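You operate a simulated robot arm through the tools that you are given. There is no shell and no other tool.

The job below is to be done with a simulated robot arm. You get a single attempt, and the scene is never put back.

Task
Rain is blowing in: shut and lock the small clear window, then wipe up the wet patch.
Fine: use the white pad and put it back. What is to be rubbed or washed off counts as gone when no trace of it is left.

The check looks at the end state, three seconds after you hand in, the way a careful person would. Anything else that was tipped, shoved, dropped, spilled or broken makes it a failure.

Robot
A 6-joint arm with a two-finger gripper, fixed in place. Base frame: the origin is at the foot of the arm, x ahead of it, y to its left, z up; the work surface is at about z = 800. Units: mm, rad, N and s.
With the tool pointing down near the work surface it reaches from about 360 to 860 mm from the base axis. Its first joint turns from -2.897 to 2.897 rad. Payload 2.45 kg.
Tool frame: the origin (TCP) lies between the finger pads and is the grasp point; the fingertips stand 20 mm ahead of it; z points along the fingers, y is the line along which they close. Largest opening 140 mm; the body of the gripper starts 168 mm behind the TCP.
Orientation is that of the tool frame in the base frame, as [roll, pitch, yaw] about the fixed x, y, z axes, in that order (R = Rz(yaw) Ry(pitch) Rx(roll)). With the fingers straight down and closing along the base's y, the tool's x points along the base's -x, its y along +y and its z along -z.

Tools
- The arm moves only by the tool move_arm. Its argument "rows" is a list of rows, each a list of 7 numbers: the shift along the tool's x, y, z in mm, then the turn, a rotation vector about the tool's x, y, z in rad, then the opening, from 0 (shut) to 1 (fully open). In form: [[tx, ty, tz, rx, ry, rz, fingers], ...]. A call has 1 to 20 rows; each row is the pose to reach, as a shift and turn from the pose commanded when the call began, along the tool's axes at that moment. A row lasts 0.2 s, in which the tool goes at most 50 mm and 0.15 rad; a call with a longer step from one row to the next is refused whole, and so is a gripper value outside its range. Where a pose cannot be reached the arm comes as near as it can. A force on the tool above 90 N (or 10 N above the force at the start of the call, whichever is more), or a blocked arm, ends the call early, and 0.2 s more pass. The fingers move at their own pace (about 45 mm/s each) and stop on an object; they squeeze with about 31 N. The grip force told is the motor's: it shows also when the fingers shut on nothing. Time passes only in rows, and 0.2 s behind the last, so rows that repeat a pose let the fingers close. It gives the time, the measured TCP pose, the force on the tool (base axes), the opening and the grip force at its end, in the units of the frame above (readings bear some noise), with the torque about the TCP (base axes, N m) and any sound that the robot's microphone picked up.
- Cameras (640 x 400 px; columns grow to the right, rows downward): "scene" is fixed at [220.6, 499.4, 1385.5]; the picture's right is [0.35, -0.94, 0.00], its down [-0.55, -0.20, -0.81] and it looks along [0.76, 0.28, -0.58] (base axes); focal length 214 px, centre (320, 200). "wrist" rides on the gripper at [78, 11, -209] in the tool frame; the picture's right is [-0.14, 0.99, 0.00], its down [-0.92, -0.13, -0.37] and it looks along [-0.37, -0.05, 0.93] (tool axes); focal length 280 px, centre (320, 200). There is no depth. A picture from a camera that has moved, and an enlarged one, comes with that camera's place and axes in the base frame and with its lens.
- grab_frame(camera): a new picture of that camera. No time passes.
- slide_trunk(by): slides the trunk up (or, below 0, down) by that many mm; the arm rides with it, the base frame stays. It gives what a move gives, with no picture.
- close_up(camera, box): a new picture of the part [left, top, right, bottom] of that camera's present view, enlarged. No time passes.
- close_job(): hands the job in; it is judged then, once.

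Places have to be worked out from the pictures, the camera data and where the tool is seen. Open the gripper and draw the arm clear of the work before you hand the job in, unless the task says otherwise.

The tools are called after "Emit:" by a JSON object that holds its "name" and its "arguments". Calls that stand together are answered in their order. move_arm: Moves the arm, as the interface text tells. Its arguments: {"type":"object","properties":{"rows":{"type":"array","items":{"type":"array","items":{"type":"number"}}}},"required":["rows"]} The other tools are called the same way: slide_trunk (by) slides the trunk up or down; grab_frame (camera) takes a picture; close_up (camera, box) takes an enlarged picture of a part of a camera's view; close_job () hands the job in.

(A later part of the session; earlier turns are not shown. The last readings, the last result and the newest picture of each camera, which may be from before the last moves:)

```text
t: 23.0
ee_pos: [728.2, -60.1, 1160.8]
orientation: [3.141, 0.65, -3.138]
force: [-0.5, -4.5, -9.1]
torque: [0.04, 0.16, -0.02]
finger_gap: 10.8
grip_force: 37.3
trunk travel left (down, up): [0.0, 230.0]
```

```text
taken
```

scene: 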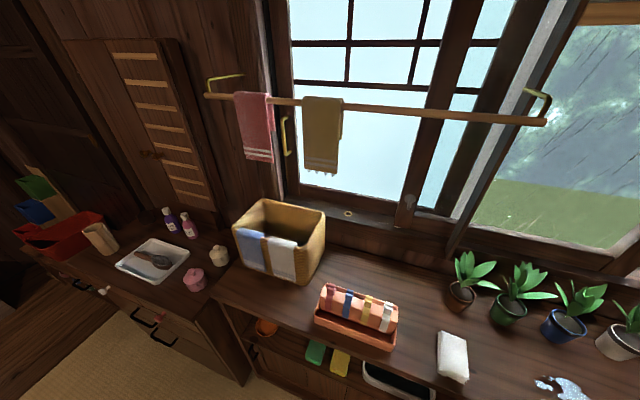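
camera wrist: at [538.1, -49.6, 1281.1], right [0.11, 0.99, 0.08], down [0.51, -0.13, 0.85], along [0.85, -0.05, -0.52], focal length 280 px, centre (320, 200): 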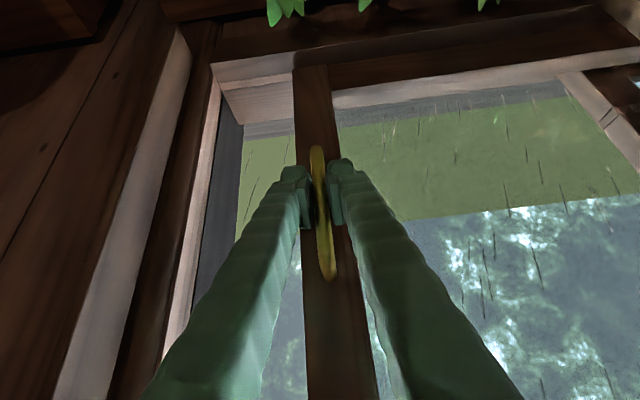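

It moved smoothly to handle y≈-60, and I estimate about 80 mm remain. I continue, slower towards the end.

Emit:
{"name": "move_arm", "arguments": {"rows": [[0, -10, 0, 0, 0, 0, 0], [0, -25, 0, 0, 0, 0, 0], [0, -40, 0, 0, 0, 0, 0], [0, -55, 0, 0, 0, 0, 0], [0, -62, 0, 0, 0, 0, 0], [0, -68, 0, 0, 0, 0, 0], [0, -74, 0, 0, 0, 0, 0], [0, -80, 0, 0, 0, 0, 0], [0, -86, 0, 0, 0, 0, 0], [0, -92, 0, 0, 0, 0, 0], [0, -98, 0, 0, 0, 0, 0], [0, -104, 0, 0, 0, 0, 0]]}}

Emit:
{"name": "grab_frame", "arguments": {"camera": "wrist"}}

Emit:
{"name": "grab_frame", "arguments": {"camera": "scene"}}

```text
t: 25.6
ee_pos: [729.0, -163.4, 1162.1]
orientation: [-3.142, 0.649, -3.14]
force: [-8.3, 0.7, -20.2]
torque: [0.01, 0.44, 0.01]
finger_gap: 10.8
grip_force: 37.8
trunk travel left (down, up): [0.0, 230.0]
```

```text
taken
camera wrist: at [538.4, -152.2, 1281.5], right [0.11, 0.99, 0.08], down [0.51, -0.13, 0.85], along [0.85, -0.05, -0.52], focal length 280 px, centre (320, 200)
```

wrist: 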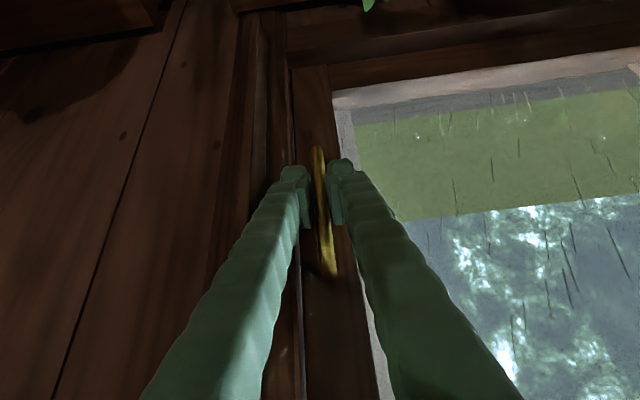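

```text
taken
```

scene: 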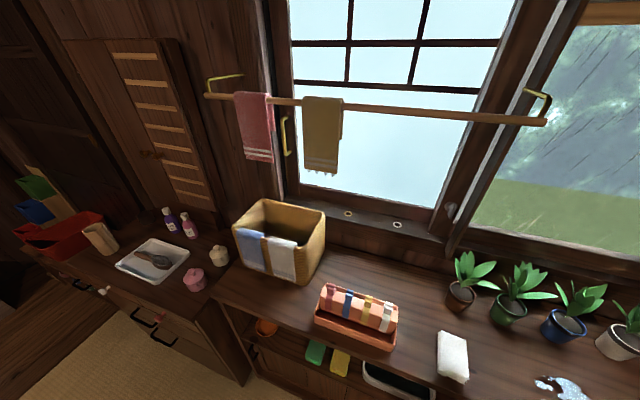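

The sash is nearly against the jamb, with only a thin slit left in the wrist view. I keep pushing in small steps until I feel the stop.

Emit:
{"name": "move_arm", "arguments": {"rows": [[0, -3, 0, 0, 0, 0, 0], [0, -6, 0, 0, 0, 0, 0], [0, -9, 0, 0, 0, 0, 0], [0, -12, 0, 0, 0, 0, 0], [0, -15, 0, 0, 0, 0, 0]]}}

Emit:
{"name": "close_up", "arguments": {"camera": "wrist", "box": [200, 40, 400, 165]}}

Emit:
{"name": "close_up", "arguments": {"camera": "scene", "box": [400, 165, 500, 228]}}

```text
t: 26.8
ee_pos: [727.0, -164.0, 1163.5]
orientation: [3.139, 0.644, -3.128]
force: [1.7, 63.0, -10.4]
torque: [0.53, -0.23, 0.35]
finger_gap: 11.0
grip_force: 38.3
trunk travel left (down, up): [0.0, 230.0]
```

```text
3.20 times, centred on (300, 102) of wrist
camera zoom: at [539.1, -155.5, 1282.8], right [0.1, 0.99, 0.08], down [0.52, -0.12, 0.85], along [0.85, -0.04, -0.53], focal length 897 px, centre (384, 512)
```

zoom: 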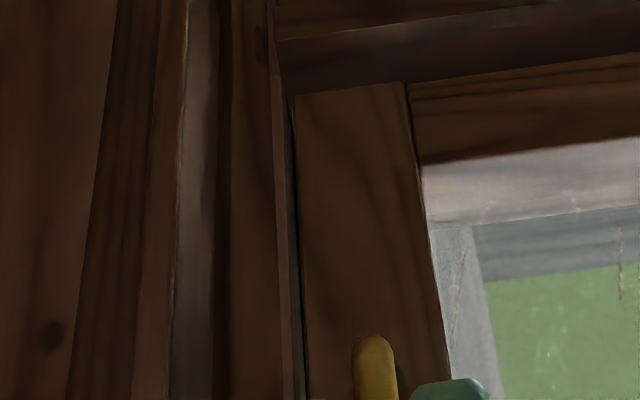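

```text
6.35 times, centred on (450, 196) of scene
camera zoom: at [220.6, 499.4, 1385.5], right [0.35, -0.94, 0.0], down [-0.55, -0.2, -0.81], along [0.76, 0.28, -0.58], focal length 1362 px, centre (-505, 222)
```

zoom: 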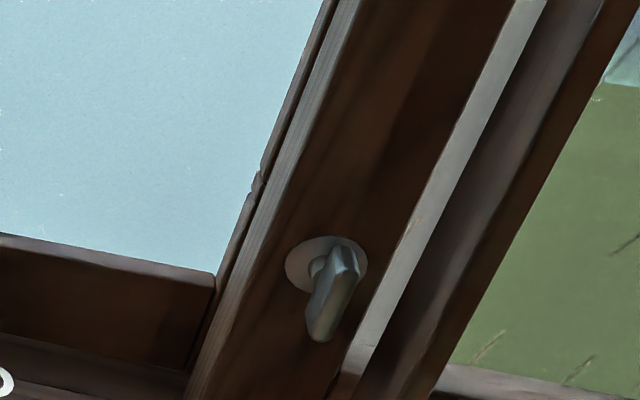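

A 63 N stop at handle y≈-164 means the sash is fully shut. The crank's disk now sits at about (764, 327, 1042), beside the fixed post at y≈300. I let go while easing the commanded pose back, then retreat.

Emit:
{"name": "move_arm", "arguments": {"rows": [[0, 2, 0, 0, 0, 0, 0.15], [0, 8, 0, 0, 0, 0, 0.35], [0, 14, 0, 0, 0, 0, 0.5], [0, 14, -10, 0, 0, 0, 0.5], [0, 14, -35, 0, 0, 0, 0.5], [0, 14, -60, 0, 0, 0, 0.5]]}}

Emit:
{"name": "grab_frame", "arguments": {"camera": "wrist"}}

Emit:
{"name": "close_up", "arguments": {"camera": "scene", "box": [400, 165, 500, 228]}}

```text
t: 28.2
ee_pos: [693.1, -160.0, 1210.0]
orientation: [-3.137, 0.651, -3.135]
force: [4.0, 25.2, -4.2]
torque: [0.27, 0.05, 0.44]
finger_gap: 53.3
grip_force: 0.1
trunk travel left (down, up): [0.0, 230.0]
```

```text
taken
camera wrist: at [502.8, -150.0, 1330.8], right [0.1, 0.99, 0.08], down [0.51, -0.12, 0.85], along [0.85, -0.05, -0.52], focal length 280 px, centre (320, 200)
```

wrist: 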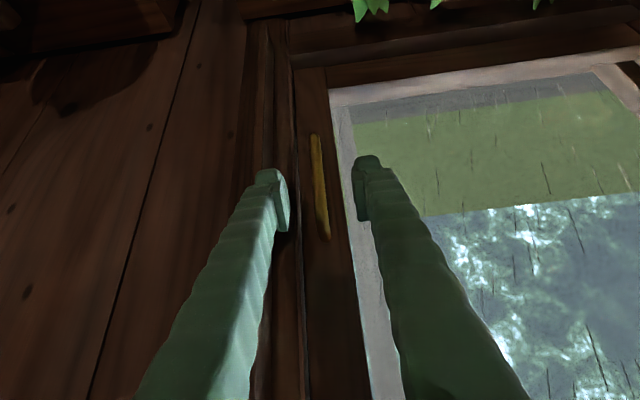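

```text
6.35 times, centred on (450, 196) of scene
camera zoom: at [220.6, 499.4, 1385.5], right [0.35, -0.94, 0.0], down [-0.55, -0.2, -0.81], along [0.76, 0.28, -0.58], focal length 1362 px, centre (-505, 222)
```

zoom: 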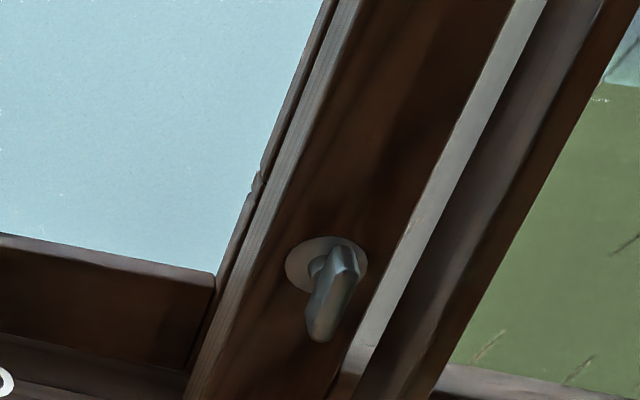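

The -y finger is touching the jamb trim (25 N). I shift it clear towards +y, then back away.

Emit:
{"name": "move_arm", "arguments": {"rows": [[0, 8, -4, 0, 0, 0, 0.3], [0, 14, -20, 0, 0, 0, 0.3], [0, 30, -45, 0, 0, 0, 0.3], [0, 70, -60, 0, 0, 0, 0.3], [0, 110, -60, 0, 0, 0, 0.3]]}}

Emit:
{"name": "grab_frame", "arguments": {"camera": "wrist"}}

```text
t: 29.4
ee_pos: [655.5, -51.4, 1256.8]
orientation: [-3.14, 0.652, -3.139]
force: [-0.7, 0.2, 0.1]
torque: [0.0, 0.01, -0.03]
finger_gap: 41.8
grip_force: 0.0
trunk travel left (down, up): [0.0, 230.0]
```

```text
taken
camera wrist: at [465.2, -40.5, 1376.9], right [0.11, 0.99, 0.08], down [0.51, -0.13, 0.85], along [0.85, -0.05, -0.52], focal length 280 px, centre (320, 200)
```

wrist: 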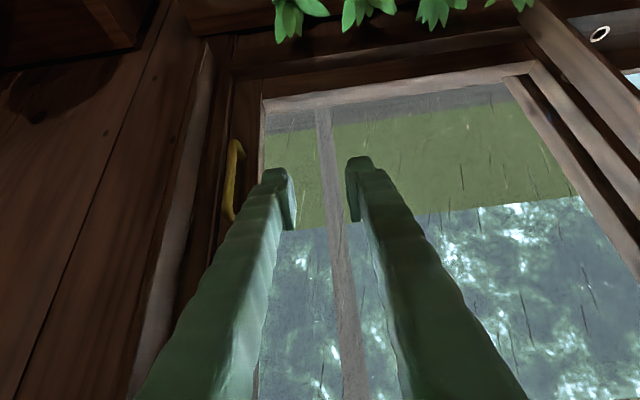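

The window looks shut. I now swing over towards the crank at a safe height, first to about (670, 200, 1110), below the towel rod and above the plants.

Emit:
{"name": "move_arm", "arguments": {"rows": [[11, 36, 18, 0, 0, 0, 0.3], [22, 72, 36, 0, 0, 0, 0.3], [33, 108, 54, 0, 0, 0, 0.3], [44, 144, 72, 0, 0, 0, 0.3], [55, 180, 90, 0, 0, 0, 0.3], [66, 216, 108, 0, 0, 0, 0.3], [77, 251, 126, 0, 0, 0, 0.3]]}}

Emit:
{"name": "move_arm", "arguments": {"rows": [[0, 8, 0, 0, -0.12, 0, 0.3], [0, 16, 0, 0, -0.24, 0, 0.3], [0, 24, 0, 0, -0.36, 0, 0.3], [0, 32, 0, 0, -0.46, 0, 0.3]]}}

Emit:
{"name": "grab_frame", "arguments": {"camera": "wrist"}}

Emit:
{"name": "grab_frame", "arguments": {"camera": "scene"}}

```text
t: 31.0
ee_pos: [670.0, 199.2, 1109.7]
orientation: [-3.14, 0.653, -3.137]
force: [-0.1, -0.2, 0.1]
torque: [-0.03, 0.0, -0.01]
finger_gap: 41.9
grip_force: 0.1
trunk travel left (down, up): [0.0, 230.0]
```

```text
t: 32.0
ee_pos: [670.6, 230.3, 1112.6]
orientation: [-3.141, 1.114, -3.137]
force: [0.5, 0.2, -0.5]
torque: [0.02, 0.0, -0.02]
finger_gap: 41.9
grip_force: 0.0
trunk travel left (down, up): [0.0, 230.0]
```

```text
taken
camera wrist: at [446.9, 240.7, 1134.5], right [0.06, 0.99, 0.12], down [0.08, -0.13, 0.99], along [1.0, -0.05, -0.08], focal length 280 px, centre (320, 200)
```

wrist: 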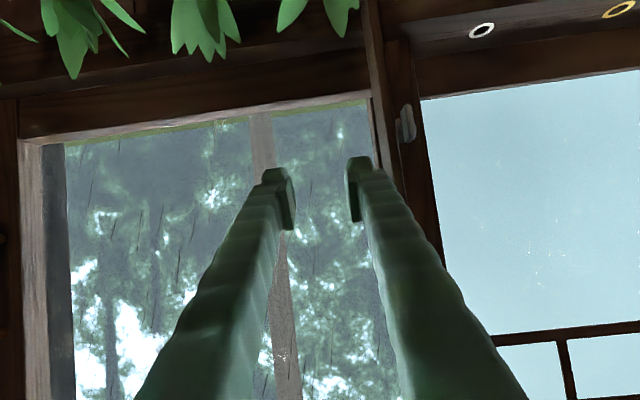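

```text
taken
```

scene: 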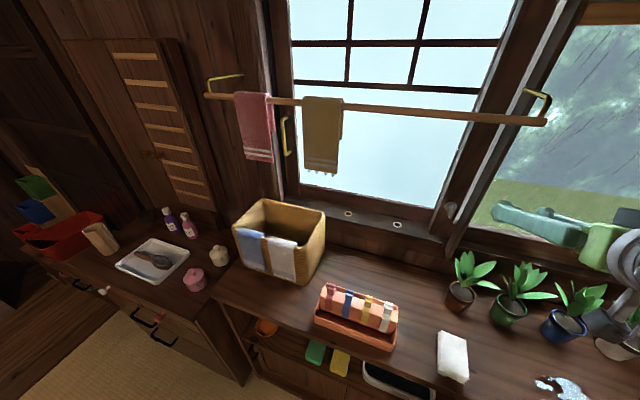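

The crank is now visible in the wrist view near (405, 120), just +y of the post. I zoom in on it.

Emit:
{"name": "close_up", "arguments": {"camera": "wrist", "box": [350, 75, 478, 155]}}

Emit:
{"name": "close_up", "arguments": {"camera": "wrist", "box": [340, 0, 640, 187]}}

```text
5.00 times, centred on (414, 115) of wrist
camera zoom: at [446.9, 240.7, 1134.5], right [0.06, 0.99, 0.12], down [0.08, -0.13, 0.99], along [1.0, -0.05, -0.08], focal length 1402 px, centre (-150, 625)
```

zoom: 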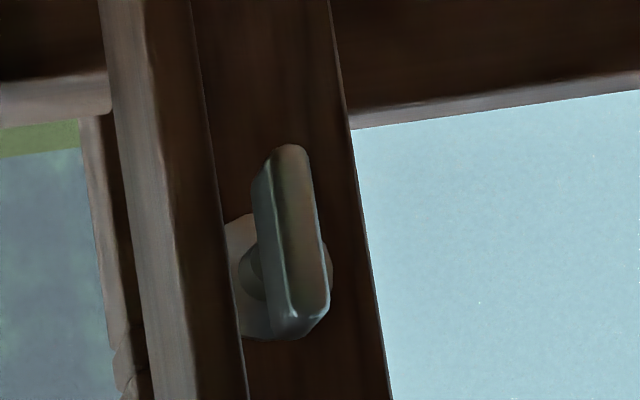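

```text
2.13 times, centred on (490, 94) of wrist
camera zoom: at [446.9, 240.7, 1134.5], right [0.06, 0.99, 0.12], down [0.08, -0.13, 0.99], along [1.0, -0.05, -0.08], focal length 598 px, centre (-43, 427)
```

zoom: 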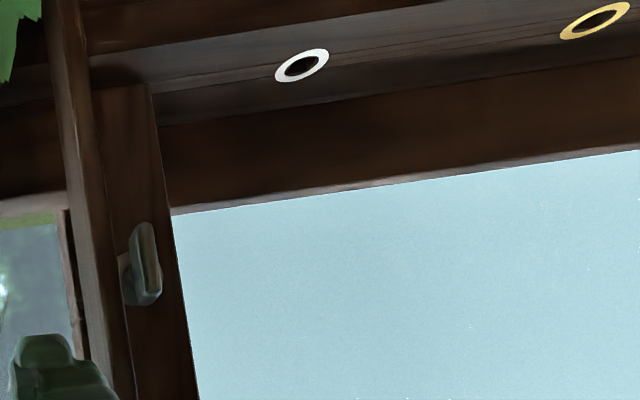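

The lever measures roughly z 1025–1061, 12 mm wide, at y≈327 and x≈735, with its pivot at z≈1043 and the post's edge near y 303. I move directly in front of it for a square look before touching it.

Emit:
{"name": "move_arm", "arguments": {"rows": [[15, 29, 8, 0, 0, 0, 0.3], [30, 58, 15, 0, 0, 0, 0.3], [45, 87, 23, 0, 0, 0, 0.3], [59, 115, 30, 0, 0, 0, 0.3]]}}

Emit:
{"name": "grab_frame", "arguments": {"camera": "wrist"}}

Emit:
{"name": "grab_frame", "arguments": {"camera": "scene"}}

```text
t: 33.0
ee_pos: [669.6, 344.1, 1045.2]
orientation: [-3.141, 1.113, -3.136]
force: [0.0, 0.7, 0.7]
torque: [0.01, 0.02, -0.02]
finger_gap: 42.1
grip_force: 0.0
trunk travel left (down, up): [0.0, 230.0]
```

```text
taken
camera wrist: at [447.2, 355.1, 1067.8], right [0.06, 0.99, 0.12], down [0.08, -0.13, 0.99], along [1.0, -0.05, -0.08], focal length 280 px, centre (320, 200)
```

wrist: 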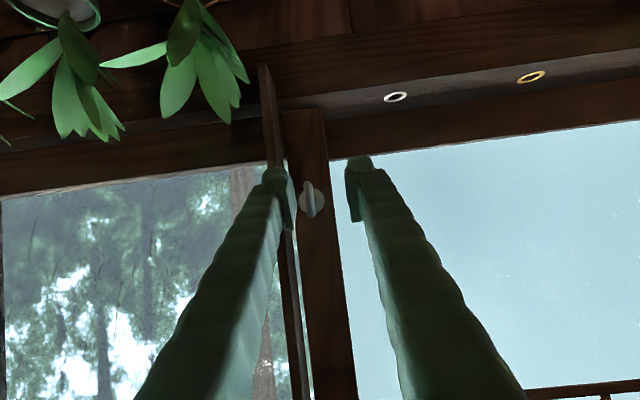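

```text
taken
```

scene: 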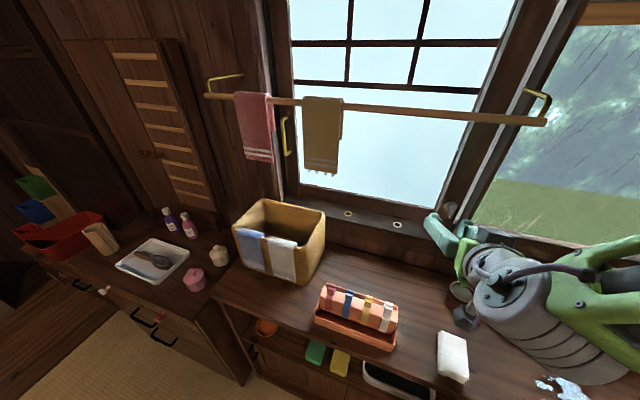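

The lever is centred between the fingers. I zoom in for its shape, pivot and the keep.

Emit:
{"name": "close_up", "arguments": {"camera": "wrist", "box": [272, 165, 352, 215]}}

Emit:
{"name": "close_up", "arguments": {"camera": "wrist", "box": [230, 40, 430, 165]}}

Emit:
{"name": "close_up", "arguments": {"camera": "scene", "box": [400, 185, 480, 235]}}

```text
8.00 times, centred on (312, 190) of wrist
camera zoom: at [447.2, 355.1, 1067.8], right [0.06, 0.99, 0.12], down [0.08, -0.13, 0.99], along [1.0, -0.05, -0.08], focal length 2243 px, centre (384, 280)
```

zoom: 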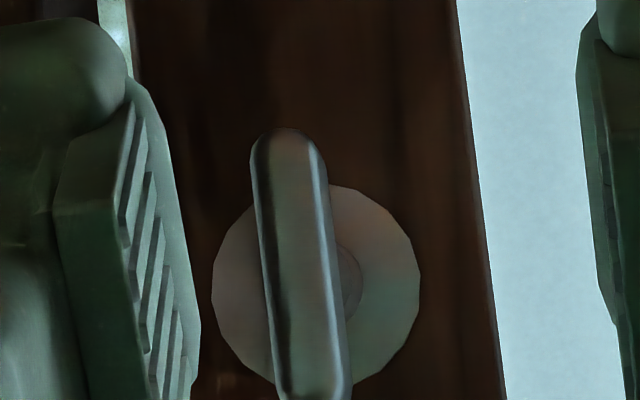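

```text
3.20 times, centred on (330, 102) of wrist
camera zoom: at [447.2, 355.1, 1067.8], right [0.06, 0.99, 0.12], down [0.08, -0.13, 0.99], along [1.0, -0.05, -0.08], focal length 897 px, centre (288, 512)
```

zoom: 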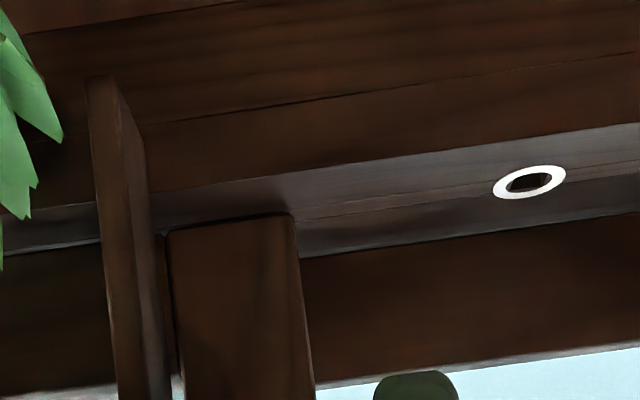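

```text
8.00 times, centred on (440, 210) of scene
camera zoom: at [220.6, 499.4, 1385.5], right [0.35, -0.94, 0.0], down [-0.55, -0.2, -0.81], along [0.76, 0.28, -0.58], focal length 1716 px, centre (-640, 120)
```

zoom: 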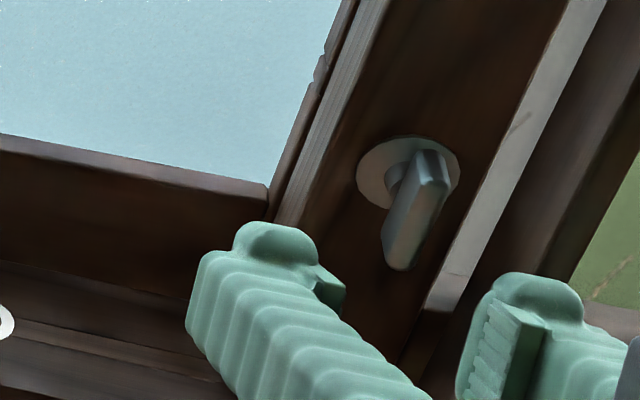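

The lever is a thumb-turn about 36 mm long and 11 mm thick, with its pivot at about (764, 329, 1042), now vertical. I level the tool so its axis matches the pivot axis, then check reach and the pictures.

Emit:
{"name": "move_arm", "arguments": {"rows": [[0, 0, 0, 0, -0.1, 0, 0.3], [0, 0, 0, 0, -0.2, 0, 0.3], [0, 0, 0, 0, -0.3, 0, 0.3], [0, 0, 0, 0, -0.4, 0, 0.3]]}}

Emit:
{"name": "grab_frame", "arguments": {"camera": "wrist"}}

Emit:
{"name": "grab_frame", "arguments": {"camera": "scene"}}

```text
t: 34.0
ee_pos: [671.3, 345.1, 1044.7]
orientation: [-3.121, 1.513, -3.118]
force: [0.3, 0.5, 0.1]
torque: [-0.01, -0.01, 0.0]
finger_gap: 41.9
grip_force: 0.1
trunk travel left (down, up): [0.0, 230.0]
```

```text
taken
camera wrist: at [455.9, 354.8, 979.3], right [0.0, 0.99, 0.14], down [-0.31, -0.13, 0.94], along [0.95, -0.05, 0.31], focal length 280 px, centre (320, 200)
```

wrist: 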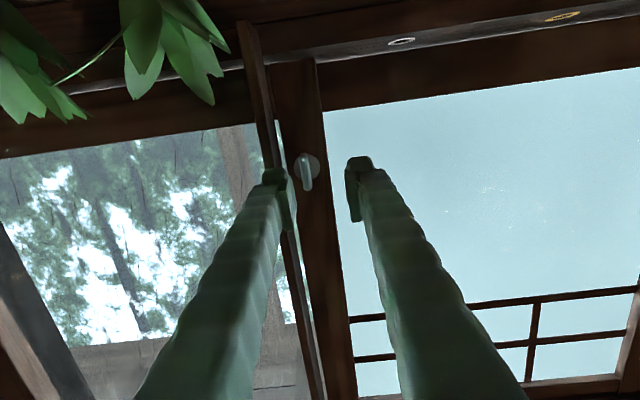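

```text
taken
```

scene: 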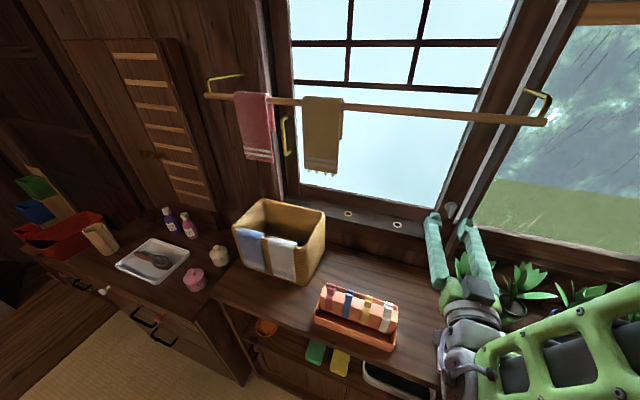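

The tool is now level (about 3° down) and reachable. I align to y≈331.5, z≈1042 and narrow the fingers to about 22 mm while still in front of the post, then check the alignment visually.

Emit:
{"name": "move_arm", "arguments": {"rows": [[1, -7, 2, 0, 0, 0, 0.16], [2.5, -13.5, 4, 0, 0, 0, 0.16], [2.5, -13.5, 4, 0, 0, 0, 0.16]]}}

Emit:
{"name": "grab_frame", "arguments": {"camera": "wrist"}}

Emit:
{"name": "close_up", "arguments": {"camera": "wrist", "box": [260, 130, 388, 210]}}

Emit:
{"name": "close_up", "arguments": {"camera": "scene", "box": [400, 185, 480, 235]}}

```text
t: 34.8
ee_pos: [675.4, 332.6, 1043.8]
orientation: [-3.005, 1.507, -3.007]
force: [-0.4, 0.1, 0.7]
torque: [-0.01, -0.03, -0.02]
finger_gap: 22.5
grip_force: 0.1
trunk travel left (down, up): [0.0, 230.0]
```

```text
taken
camera wrist: at [460.5, 342.8, 979.0], right [0.01, 0.99, 0.13], down [-0.31, -0.12, 0.94], along [0.95, -0.05, 0.31], focal length 280 px, centre (320, 200)
```

wrist: 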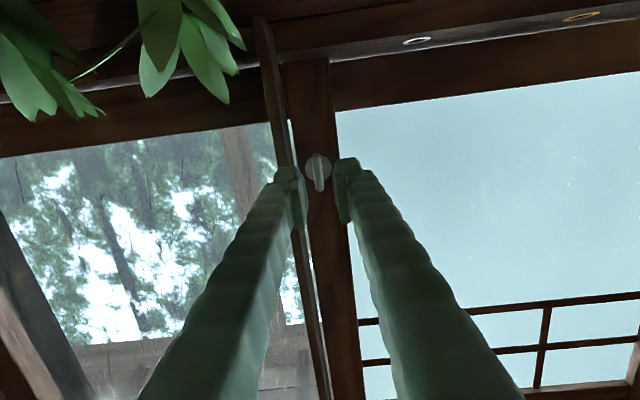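

```text
5.00 times, centred on (324, 170) of wrist
camera zoom: at [460.5, 342.8, 979.0], right [0.01, 0.99, 0.13], down [-0.31, -0.12, 0.94], along [0.95, -0.05, 0.31], focal length 1402 px, centre (300, 350)
```

zoom: 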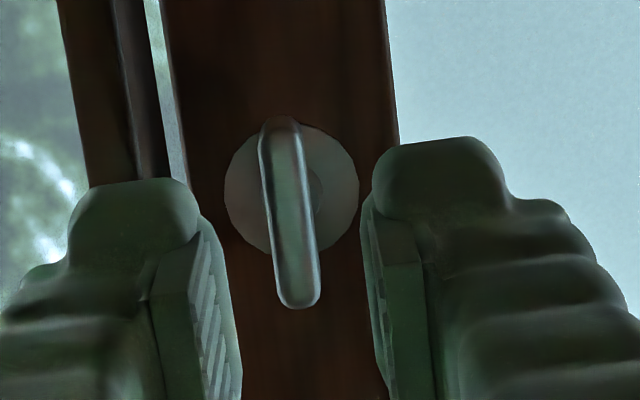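

```text
8.00 times, centred on (440, 210) of scene
camera zoom: at [220.6, 499.4, 1385.5], right [0.35, -0.94, 0.0], down [-0.55, -0.2, -0.81], along [0.76, 0.28, -0.58], focal length 1716 px, centre (-640, 120)
```

zoom: 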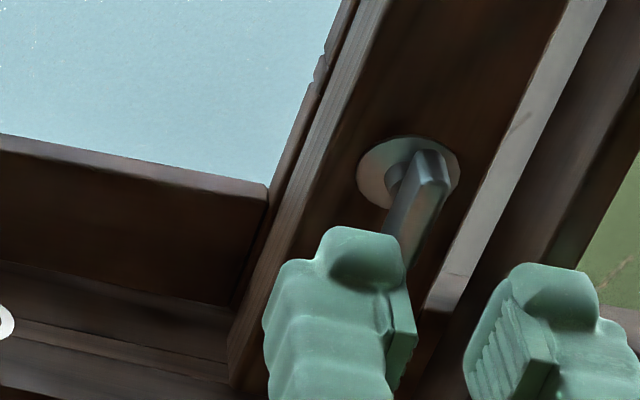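

The geometry agrees: pivot at (764, 330, 1041), and the post's face at y≈303 from x 702 to 766. I narrow to about 20 mm and advance straight in to x≈733 in small steps.

Emit:
{"name": "move_arm", "arguments": {"rows": [[0, -1, 0, 0, 0, 0, 0.146], [-0.3, -1.5, 10, 0, 0, 0, 0.146], [-0.5, -1.5, 20, 0, 0, 0, 0.146], [-0.8, -1.5, 30, 0, 0, 0, 0.146]]}}

Emit:
{"name": "close_up", "arguments": {"camera": "wrist", "box": [260, 130, 388, 210]}}

Emit:
{"name": "close_up", "arguments": {"camera": "scene", "box": [400, 185, 480, 235]}}

```text
t: 35.7
ee_pos: [684.1, 331.1, 1041.2]
orientation: [-2.998, 1.51, -2.988]
force: [-60.1, -3.1, 15.4]
torque: [-0.3, -0.95, -1.49]
finger_gap: 22.6
grip_force: 1.1
trunk travel left (down, up): [0.0, 230.0]
stopped in row 4: the force on the tool passed its limit at 103 N (the readings are from after the stop); the commanded pose is now the measured one
```

```text
5.00 times, centred on (324, 170) of wrist
camera zoom: at [470.0, 339.4, 977.4], right [0.0, 0.99, 0.13], down [-0.31, -0.12, 0.94], along [0.95, -0.04, 0.31], focal length 1402 px, centre (300, 350)
```

zoom: 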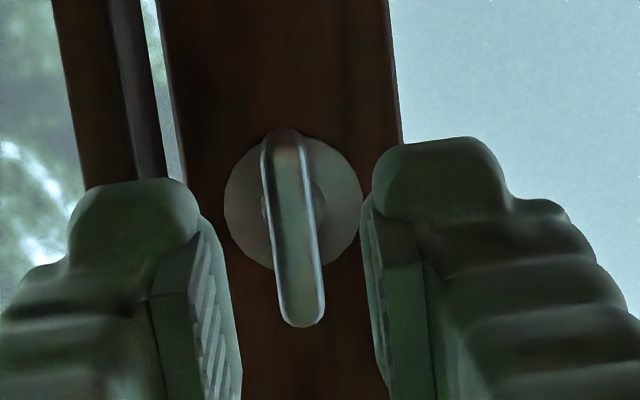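

```text
8.00 times, centred on (440, 210) of scene
camera zoom: at [220.6, 499.4, 1385.5], right [0.35, -0.94, 0.0], down [-0.55, -0.2, -0.81], along [0.76, 0.28, -0.58], focal length 1716 px, centre (-640, 120)
```

zoom: 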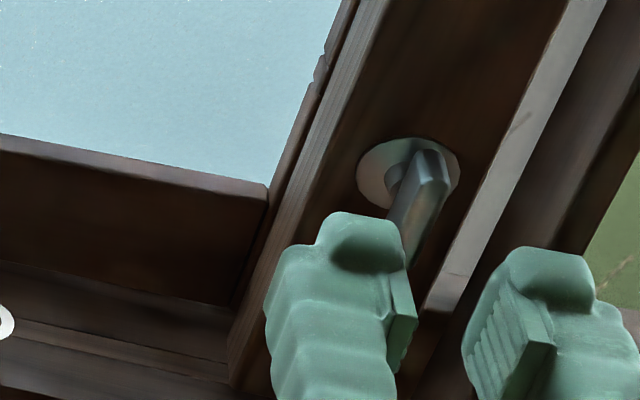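

The -y finger met the post's front face. Its real thickness, about 25 mm, doesn't fit between the post and the lever, so gripping the lever across y isn't possible. I'll back off and push it with closed fingers from the open +y side instead.

Emit:
{"name": "move_arm", "arguments": {"rows": [[0, 0, -8, 0, 0, 0, 0.146], [0, 0, -20, 0, 0, 0, 0.1], [0, 20, -20, 0, 0, 0, 0.0], [10, 40, -20, 0, 0, 0, 0.0], [25, 60, -20, 0, 0, 0, 0.0], [30, 65, -20, 0, 0, 0, 0.0]]}}

Emit:
{"name": "grab_frame", "arguments": {"camera": "wrist"}}

Emit:
{"name": "close_up", "arguments": {"camera": "scene", "box": [400, 185, 480, 235]}}

```text
t: 37.1
ee_pos: [669.7, 395.6, 1008.6]
orientation: [-3.037, 1.502, -3.03]
force: [0.7, 0.5, 0.5]
torque: [-0.01, -0.03, -0.03]
finger_gap: 0.0
grip_force: 29.0
trunk travel left (down, up): [0.0, 230.0]
```

```text
taken
camera wrist: at [454.6, 405.1, 945.3], right [0.0, 0.99, 0.13], down [-0.3, -0.12, 0.94], along [0.95, -0.04, 0.3], focal length 280 px, centre (320, 200)
```

wrist: 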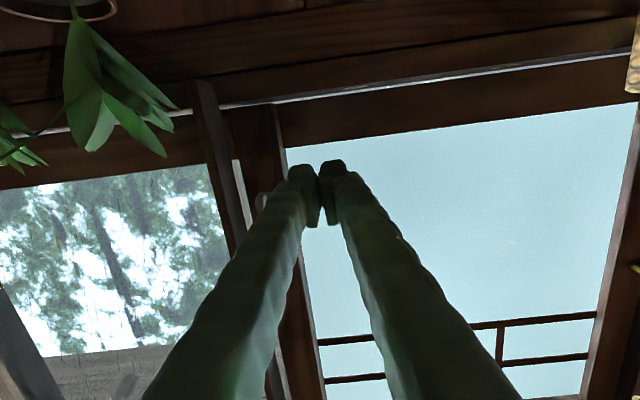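

```text
8.00 times, centred on (440, 210) of scene
camera zoom: at [220.6, 499.4, 1385.5], right [0.35, -0.94, 0.0], down [-0.55, -0.2, -0.81], along [0.76, 0.28, -0.58], focal length 1716 px, centre (-640, 120)
```

zoom: 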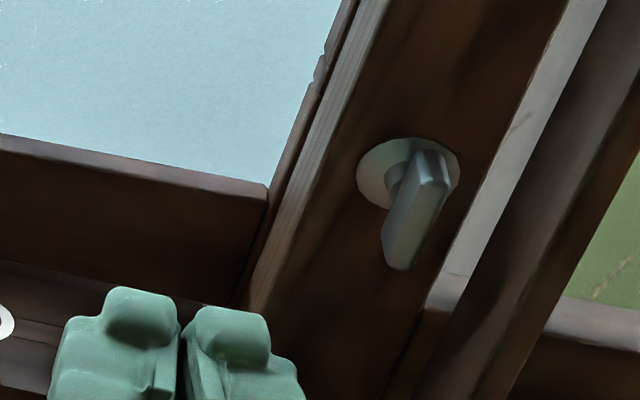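

The fingers are closed (about 50 mm wide as a block). I advance beside the lever on its +y side, to TCP (731, 393, 1010).

Emit:
{"name": "move_arm", "arguments": {"rows": [[-2, -1, 20, 0, 0, 0, 0], [-4, -2, 40, 0, 0, 0, 0], [-5.7, -3, 61, 0, 0, 0, 0]]}}

Emit:
{"name": "close_up", "arguments": {"camera": "wrist", "box": [220, 120, 380, 220]}}

Emit:
{"name": "close_up", "arguments": {"camera": "scene", "box": [400, 185, 480, 235]}}

```text
t: 37.9
ee_pos: [731.4, 393.1, 1008.5]
orientation: [-3.034, 1.502, -3.027]
force: [-0.2, 0.1, 0.6]
torque: [0.03, 0.0, -0.04]
finger_gap: 0.0
grip_force: 29.7
trunk travel left (down, up): [0.0, 230.0]
```

```text
4.00 times, centred on (300, 170) of wrist
camera zoom: at [516.4, 401.5, 945.4], right [0.0, 0.99, 0.13], down [-0.3, -0.12, 0.94], along [0.95, -0.04, 0.3], focal length 1122 px, centre (400, 320)
```

zoom: 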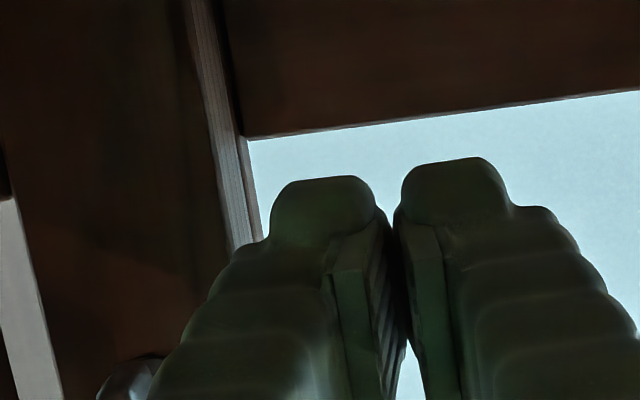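

```text
8.00 times, centred on (440, 210) of scene
camera zoom: at [220.6, 499.4, 1385.5], right [0.35, -0.94, 0.0], down [-0.55, -0.2, -0.81], along [0.76, 0.28, -0.58], focal length 1716 px, centre (-640, 120)
```

zoom: 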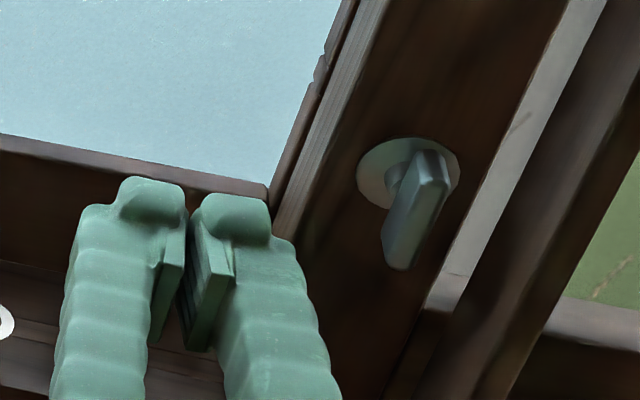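

The finger block stands clear of the lever. I raise 6 mm so it covers the lever's lower half, and approach towards -y in small steps to feel whether the lower end swings that way.

Emit:
{"name": "move_arm", "arguments": {"rows": [[-6, -8, 0, 0, 0, 0, 0], [-6, -16, 0, 0, 0, 0, 0], [-6, -22, 0, 0, 0, 0, 0], [-6, -26, 0, 0, 0, 0, 0], [-6, -29, 0, 0, 0, 0, 0]]}}

Emit:
{"name": "close_up", "arguments": {"camera": "scene", "box": [400, 185, 480, 235]}}

```text
t: 39.1
ee_pos: [732.3, 362.9, 1015.6]
orientation: [-3.03, 1.503, -3.027]
force: [-0.2, -0.2, -0.3]
torque: [-0.01, 0.0, 0.0]
finger_gap: 0.1
grip_force: 29.5
trunk travel left (down, up): [0.0, 230.0]
```

```text
8.00 times, centred on (440, 210) of scene
camera zoom: at [220.6, 499.4, 1385.5], right [0.35, -0.94, 0.0], down [-0.55, -0.2, -0.81], along [0.76, 0.28, -0.58], focal length 1716 px, centre (-640, 120)
```

zoom: 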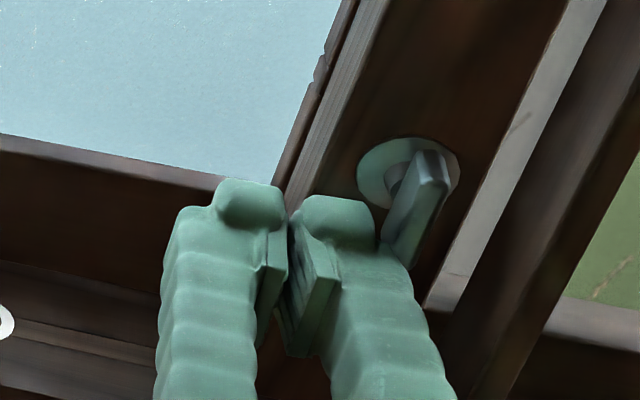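

Almost in contact and no force yet. I continue in 2 mm steps.

Emit:
{"name": "move_arm", "arguments": {"rows": [[0, -2, 0, 0, 0, 0, 0], [0, -4, 0, 0, 0, 0, 0], [0, -6, 0, 0, 0, 0, 0], [0, -8, 0, 0, 0, 0, 0]]}}

Emit:
{"name": "close_up", "arguments": {"camera": "scene", "box": [400, 185, 480, 235]}}

```text
t: 40.1
ee_pos: [730.4, 356.4, 1016.3]
orientation: [-3.037, 1.504, -3.029]
force: [-1.5, 0.7, -1.7]
torque: [-0.04, 0.02, -0.04]
finger_gap: 0.0
grip_force: 29.3
trunk travel left (down, up): [0.0, 230.0]
```

```text
8.00 times, centred on (440, 210) of scene
camera zoom: at [220.6, 499.4, 1385.5], right [0.35, -0.94, 0.0], down [-0.55, -0.2, -0.81], along [0.76, 0.28, -0.58], focal length 1716 px, centre (-640, 120)
```

zoom: 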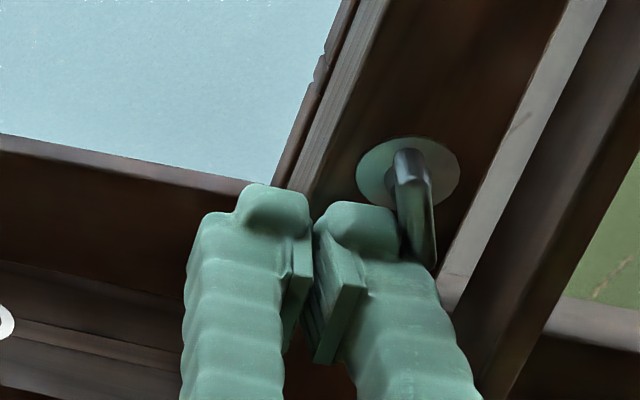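

The lever turned freely with its lower end moving towards the post. I keep pushing that way in small steps.

Emit:
{"name": "move_arm", "arguments": {"rows": [[0, -2, 0, 0, 0, 0, 0], [0, -4, 0, 0, 0, 0, 0], [0, -6, 0, 0, 0, 0, 0], [0, -8, 0, 0, 0, 0, 0], [0, -10, 0, 0, 0, 0, 0]]}}

Emit:
{"name": "close_up", "arguments": {"camera": "scene", "box": [400, 185, 480, 235]}}

Emit:
{"name": "close_up", "arguments": {"camera": "wrist", "box": [220, 120, 380, 220]}}

```text
t: 41.3
ee_pos: [731.8, 345.0, 1016.4]
orientation: [-3.035, 1.505, -3.029]
force: [0.1, 0.4, -0.6]
torque: [0.02, -0.03, 0.01]
finger_gap: 0.0
grip_force: 29.5
trunk travel left (down, up): [0.0, 230.0]
```

```text
8.00 times, centred on (440, 210) of scene
camera zoom: at [220.6, 499.4, 1385.5], right [0.35, -0.94, 0.0], down [-0.55, -0.2, -0.81], along [0.76, 0.28, -0.58], focal length 1716 px, centre (-640, 120)
```

zoom: 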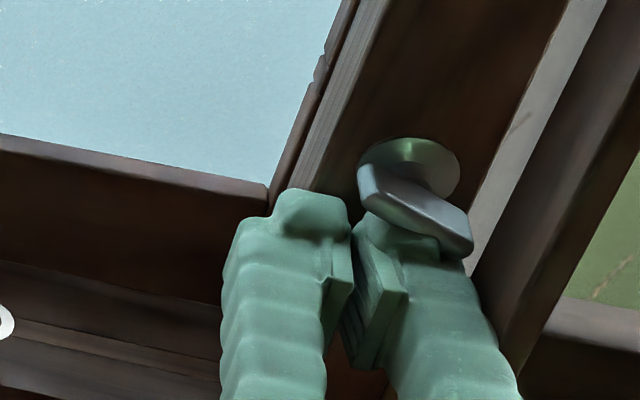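

```text
4.00 times, centred on (300, 170) of wrist
camera zoom: at [516.4, 354.2, 952.9], right [0.0, 0.99, 0.13], down [-0.3, -0.12, 0.94], along [0.95, -0.04, 0.3], focal length 1122 px, centre (400, 320)
```

zoom: 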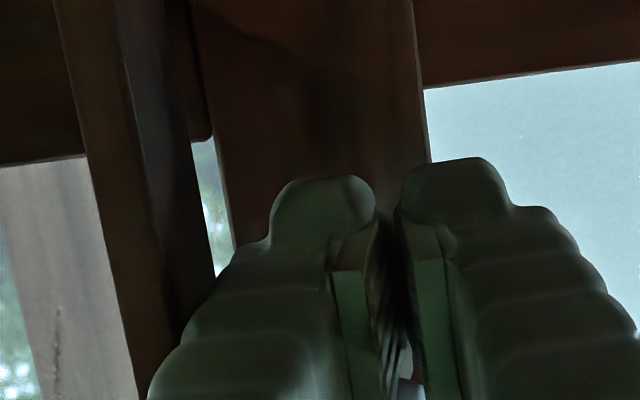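

The lever is near horizontal now with almost no resistance. I shift slightly more towards -y, staying clear of the post, then push up from below in small steps to find its stop.

Emit:
{"name": "move_arm", "arguments": {"rows": [[0, -3, 0, 0, 0, 0, 0], [0, -6, 0, 0, 0, 0, 0], [-2, -6, 0, 0, 0, 0, 0], [-4, -6, 0, 0, 0, 0, 0], [-6, -6, 0, 0, 0, 0, 0]]}}

Emit:
{"name": "close_up", "arguments": {"camera": "scene", "box": [400, 185, 480, 235]}}

```text
t: 42.5
ee_pos: [730.7, 339.2, 1015.6]
orientation: [-3.0, 1.491, -2.992]
force: [-10.8, 0.2, -32.1]
torque: [0.35, 0.14, 0.01]
finger_gap: 0.1
grip_force: 29.2
trunk travel left (down, up): [0.0, 230.0]
```

```text
8.00 times, centred on (440, 210) of scene
camera zoom: at [220.6, 499.4, 1385.5], right [0.35, -0.94, 0.0], down [-0.55, -0.2, -0.81], along [0.76, 0.28, -0.58], focal length 1716 px, centre (-640, 120)
```

zoom: 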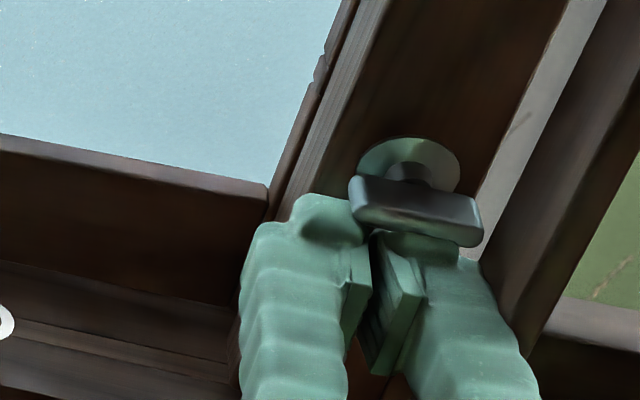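

The lever is now horizontal and resists at 32 N, but the wide block is flush under both of its sides, so this may not be the true stop. I lower the block, look at the lever, then retest using a single finger under only its -y end.

Emit:
{"name": "move_arm", "arguments": {"rows": [[4, 0, 0, 0, 0, 0, 0], [10, 0, 0, 0, 0, 0, 0], [14, 4, 0, 0, 0, 0, 0], [16, 20, -10, 0, 0, 0, 0], [16, 30, -30, 0, 0, 0, 0], [16, 42, -60, 0, 0, 0, 0.3], [16, 42, -60, 0, 0, 0, 0.7], [16, 42, -60, 0, 0, 0, 0.714], [16, 42, -60, 0, 0, 0, 0.714], [16, 42, -60, 0, 0, 0, 0.714]]}}

Emit:
{"name": "grab_frame", "arguments": {"camera": "wrist"}}

Emit:
{"name": "close_up", "arguments": {"camera": "scene", "box": [400, 185, 480, 235]}}

```text
t: 44.7
ee_pos: [669.4, 382.3, 1010.4]
orientation: [-3.036, 1.504, -3.028]
force: [0.4, 1.2, -0.1]
torque: [-0.01, 0.0, 0.01]
finger_gap: 100.0
grip_force: 0.2
trunk travel left (down, up): [0.0, 230.0]
```

```text
taken
camera wrist: at [455.2, 389.8, 946.4], right [0.0, 0.99, 0.13], down [-0.3, -0.12, 0.94], along [0.95, -0.04, 0.3], focal length 280 px, centre (320, 200)
```

wrist: 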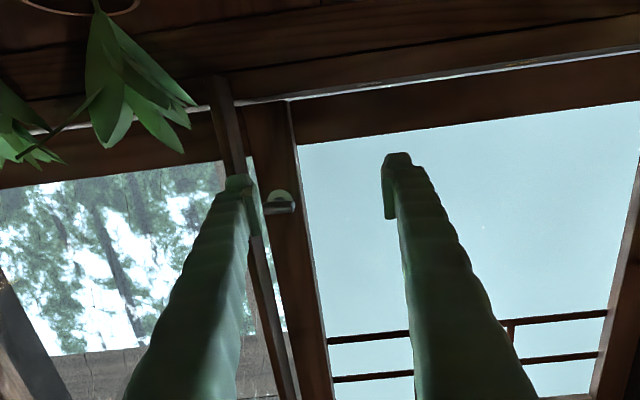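

```text
8.00 times, centred on (440, 210) of scene
camera zoom: at [220.6, 499.4, 1385.5], right [0.35, -0.94, 0.0], down [-0.55, -0.2, -0.81], along [0.76, 0.28, -0.58], focal length 1716 px, centre (-640, 120)
```

zoom: 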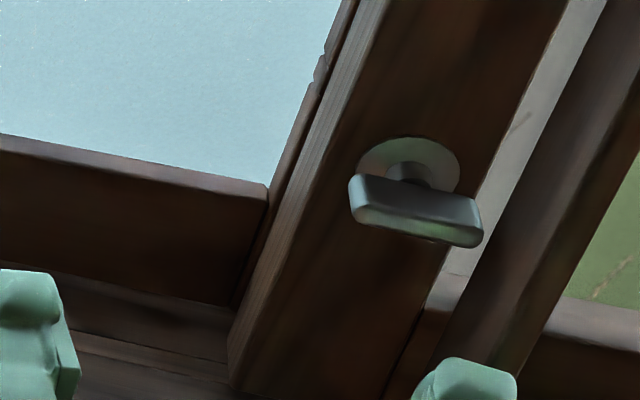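

The lever stays put near horizontal. I zoom in to judge its angle.

Emit:
{"name": "close_up", "arguments": {"camera": "wrist", "box": [220, 160, 348, 240]}}

```text
5.00 times, centred on (284, 200) of wrist
camera zoom: at [455.2, 389.8, 946.4], right [0.0, 0.99, 0.13], down [-0.3, -0.12, 0.94], along [0.95, -0.04, 0.3], focal length 1402 px, centre (500, 200)
```

zoom: 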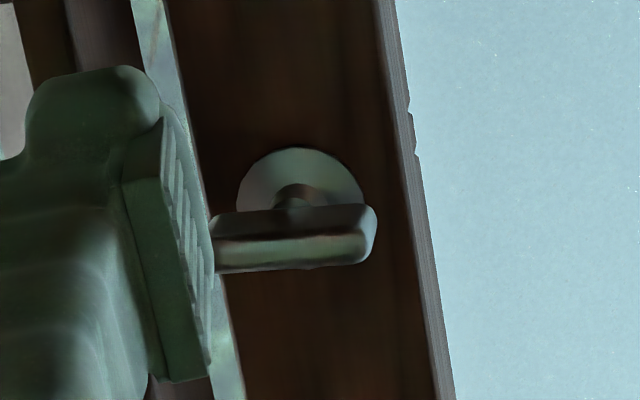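

It's within a few degrees of horizontal, with the -y end slightly low. A cleaner way to finish the turn is to press down on its +y end from above, away from the post, so I close the fingers and go to (731, 362, 1080).

Emit:
{"name": "move_arm", "arguments": {"rows": [[-20, -5, 0, 0, 0, 0, 0.3], [-45, -12, 0, 0, 0, 0, 0.0], [-68, -20, 0, 0, 0, 0, 0.0], [-69, -20, 10, 0, 0, 0, 0.0], [-70, -20, 30, 0, 0, 0, 0.0], [-72, -20, 62, 0, 0, 0, 0.0]]}}

Emit:
{"name": "close_up", "arguments": {"camera": "scene", "box": [400, 165, 496, 225]}}

Emit:
{"name": "close_up", "arguments": {"camera": "wrist", "box": [220, 120, 380, 220]}}

```text
t: 46.1
ee_pos: [737.2, 363.3, 1077.7]
orientation: [-3.031, 1.501, -3.023]
force: [-0.1, -0.1, -0.5]
torque: [0.05, -0.01, 0.03]
finger_gap: 0.1
grip_force: 17.7
trunk travel left (down, up): [0.0, 230.0]
```

```text
6.67 times, centred on (448, 195) of scene
camera zoom: at [220.6, 499.4, 1385.5], right [0.35, -0.94, 0.0], down [-0.55, -0.2, -0.81], along [0.76, 0.28, -0.58], focal length 1430 px, centre (-533, 233)
```

zoom: 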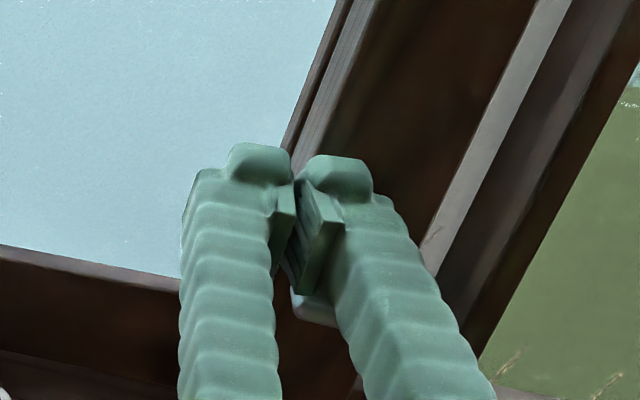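

```text
4.00 times, centred on (300, 170) of wrist
camera zoom: at [522.6, 371.6, 1014.6], right [0.0, 0.99, 0.13], down [-0.3, -0.12, 0.94], along [0.95, -0.04, 0.3], focal length 1122 px, centre (400, 320)
```

zoom: 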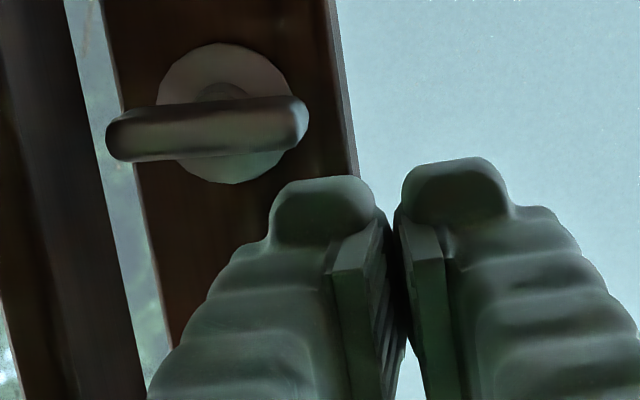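

The lever's +y end overlaps the block by about 8 mm and sits about 6 mm below it. I shift 3 mm towards -y and press down gently in small steps.

Emit:
{"name": "move_arm", "arguments": {"rows": [[0, -3, 0, 0, 0, 0, 0], [3, -3, 0, 0, 0, 0, 0], [6, -3, 0, 0, 0, 0, 0], [7.5, -3, 0, 0, 0, 0, 0], [9, -3, 0, 0, 0, 0, 0], [10.5, -3, 0, 0, 0, 0, 0]]}}

Emit:
{"name": "close_up", "arguments": {"camera": "wrist", "box": [220, 120, 380, 220]}}

```text
t: 47.5
ee_pos: [736.2, 359.1, 1067.1]
orientation: [-3.039, 1.502, -3.032]
force: [0.5, -0.1, -0.3]
torque: [0.02, 0.03, -0.01]
finger_gap: 0.0
grip_force: 29.9
trunk travel left (down, up): [0.0, 230.0]
```

```text
4.00 times, centred on (300, 170) of wrist
camera zoom: at [521.7, 368.2, 1003.8], right [0.0, 0.99, 0.13], down [-0.3, -0.12, 0.94], along [0.95, -0.04, 0.3], focal length 1122 px, centre (400, 320)
```

zoom: 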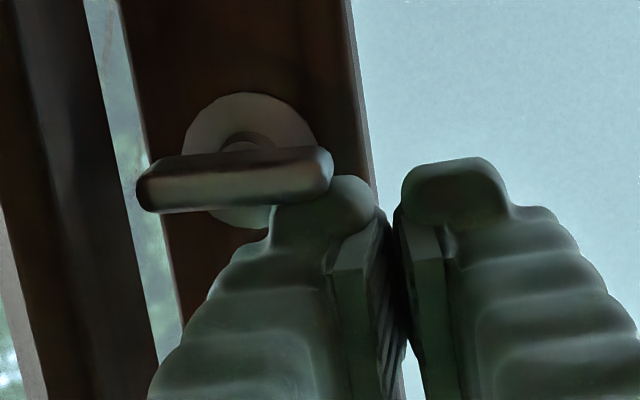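

No contact force yet, though it's very close. I continue down.

Emit:
{"name": "move_arm", "arguments": {"rows": [[1.5, 0, 0, 0, 0, 0, 0], [3, 0, 0, 0, 0, 0, 0], [4.5, 0, 0, 0, 0, 0, 0], [6, 0, 0, 0, 0, 0, 0]]}}

Emit:
{"name": "close_up", "arguments": {"camera": "wrist", "box": [220, 120, 380, 220]}}

```text
t: 48.5
ee_pos: [735.8, 360.0, 1065.8]
orientation: [-3.073, 1.509, -3.067]
force: [8.7, 3.4, 21.5]
torque: [-0.19, -0.38, 0.1]
finger_gap: 0.0
grip_force: 29.3
trunk travel left (down, up): [0.0, 230.0]
```

```text
4.00 times, centred on (300, 170) of wrist
camera zoom: at [522.2, 368.4, 1000.6], right [0.0, 0.99, 0.13], down [-0.31, -0.13, 0.94], along [0.95, -0.04, 0.31], focal length 1122 px, centre (400, 320)
```

zoom: 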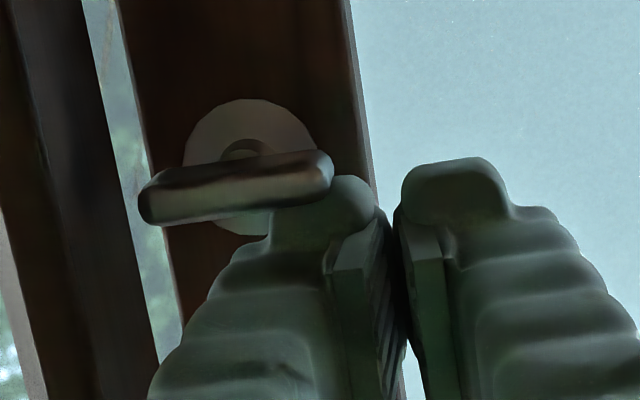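

The lever turned the last few degrees to level, then met a firm stop at 21 N. I lift off, back away and check that it stays there.

Emit:
{"name": "move_arm", "arguments": {"rows": [[-5, 0, 0, 0, 0, 0, 0], [-12, 0, 0, 0, 0, 0, 0], [-16, 0, -20, 0, 0, 0, 0], [-18, 0, -50, 0, 0, 0, 0], [-20, 0, -75, 0, 0, 0, 0]]}}

Emit:
{"name": "close_up", "arguments": {"camera": "scene", "box": [400, 175, 480, 225]}}

Emit:
{"name": "grab_frame", "arguments": {"camera": "wrist"}}

```text
t: 49.7
ee_pos: [661.6, 358.0, 1087.9]
orientation: [-3.041, 1.503, -3.035]
force: [-0.5, 0.9, 0.0]
torque: [0.0, 0.02, 0.01]
finger_gap: 0.1
grip_force: 29.5
trunk travel left (down, up): [0.0, 230.0]
```

```text
8.00 times, centred on (440, 200) of scene
camera zoom: at [220.6, 499.4, 1385.5], right [0.35, -0.94, 0.0], down [-0.55, -0.2, -0.81], along [0.76, 0.28, -0.58], focal length 1716 px, centre (-640, 200)
```

zoom: 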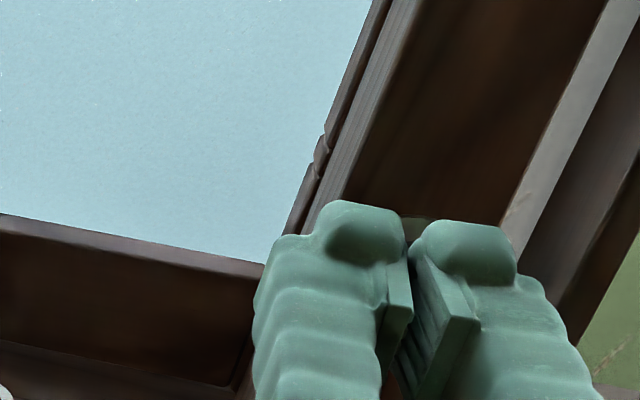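

```text
taken
camera wrist: at [447.7, 367.4, 1023.4], right [0.0, 0.99, 0.13], down [-0.3, -0.12, 0.94], along [0.95, -0.04, 0.3], focal length 280 px, centre (320, 200)
```

wrist: 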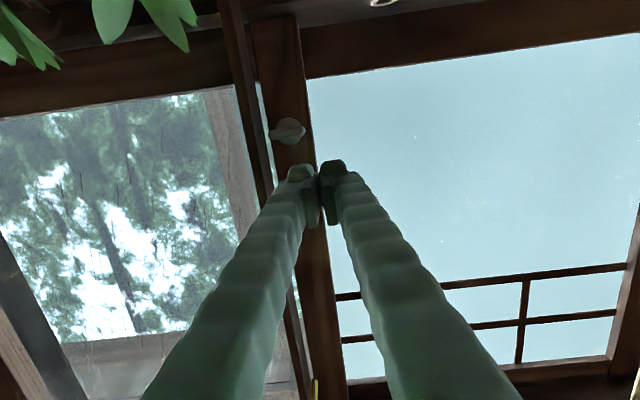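

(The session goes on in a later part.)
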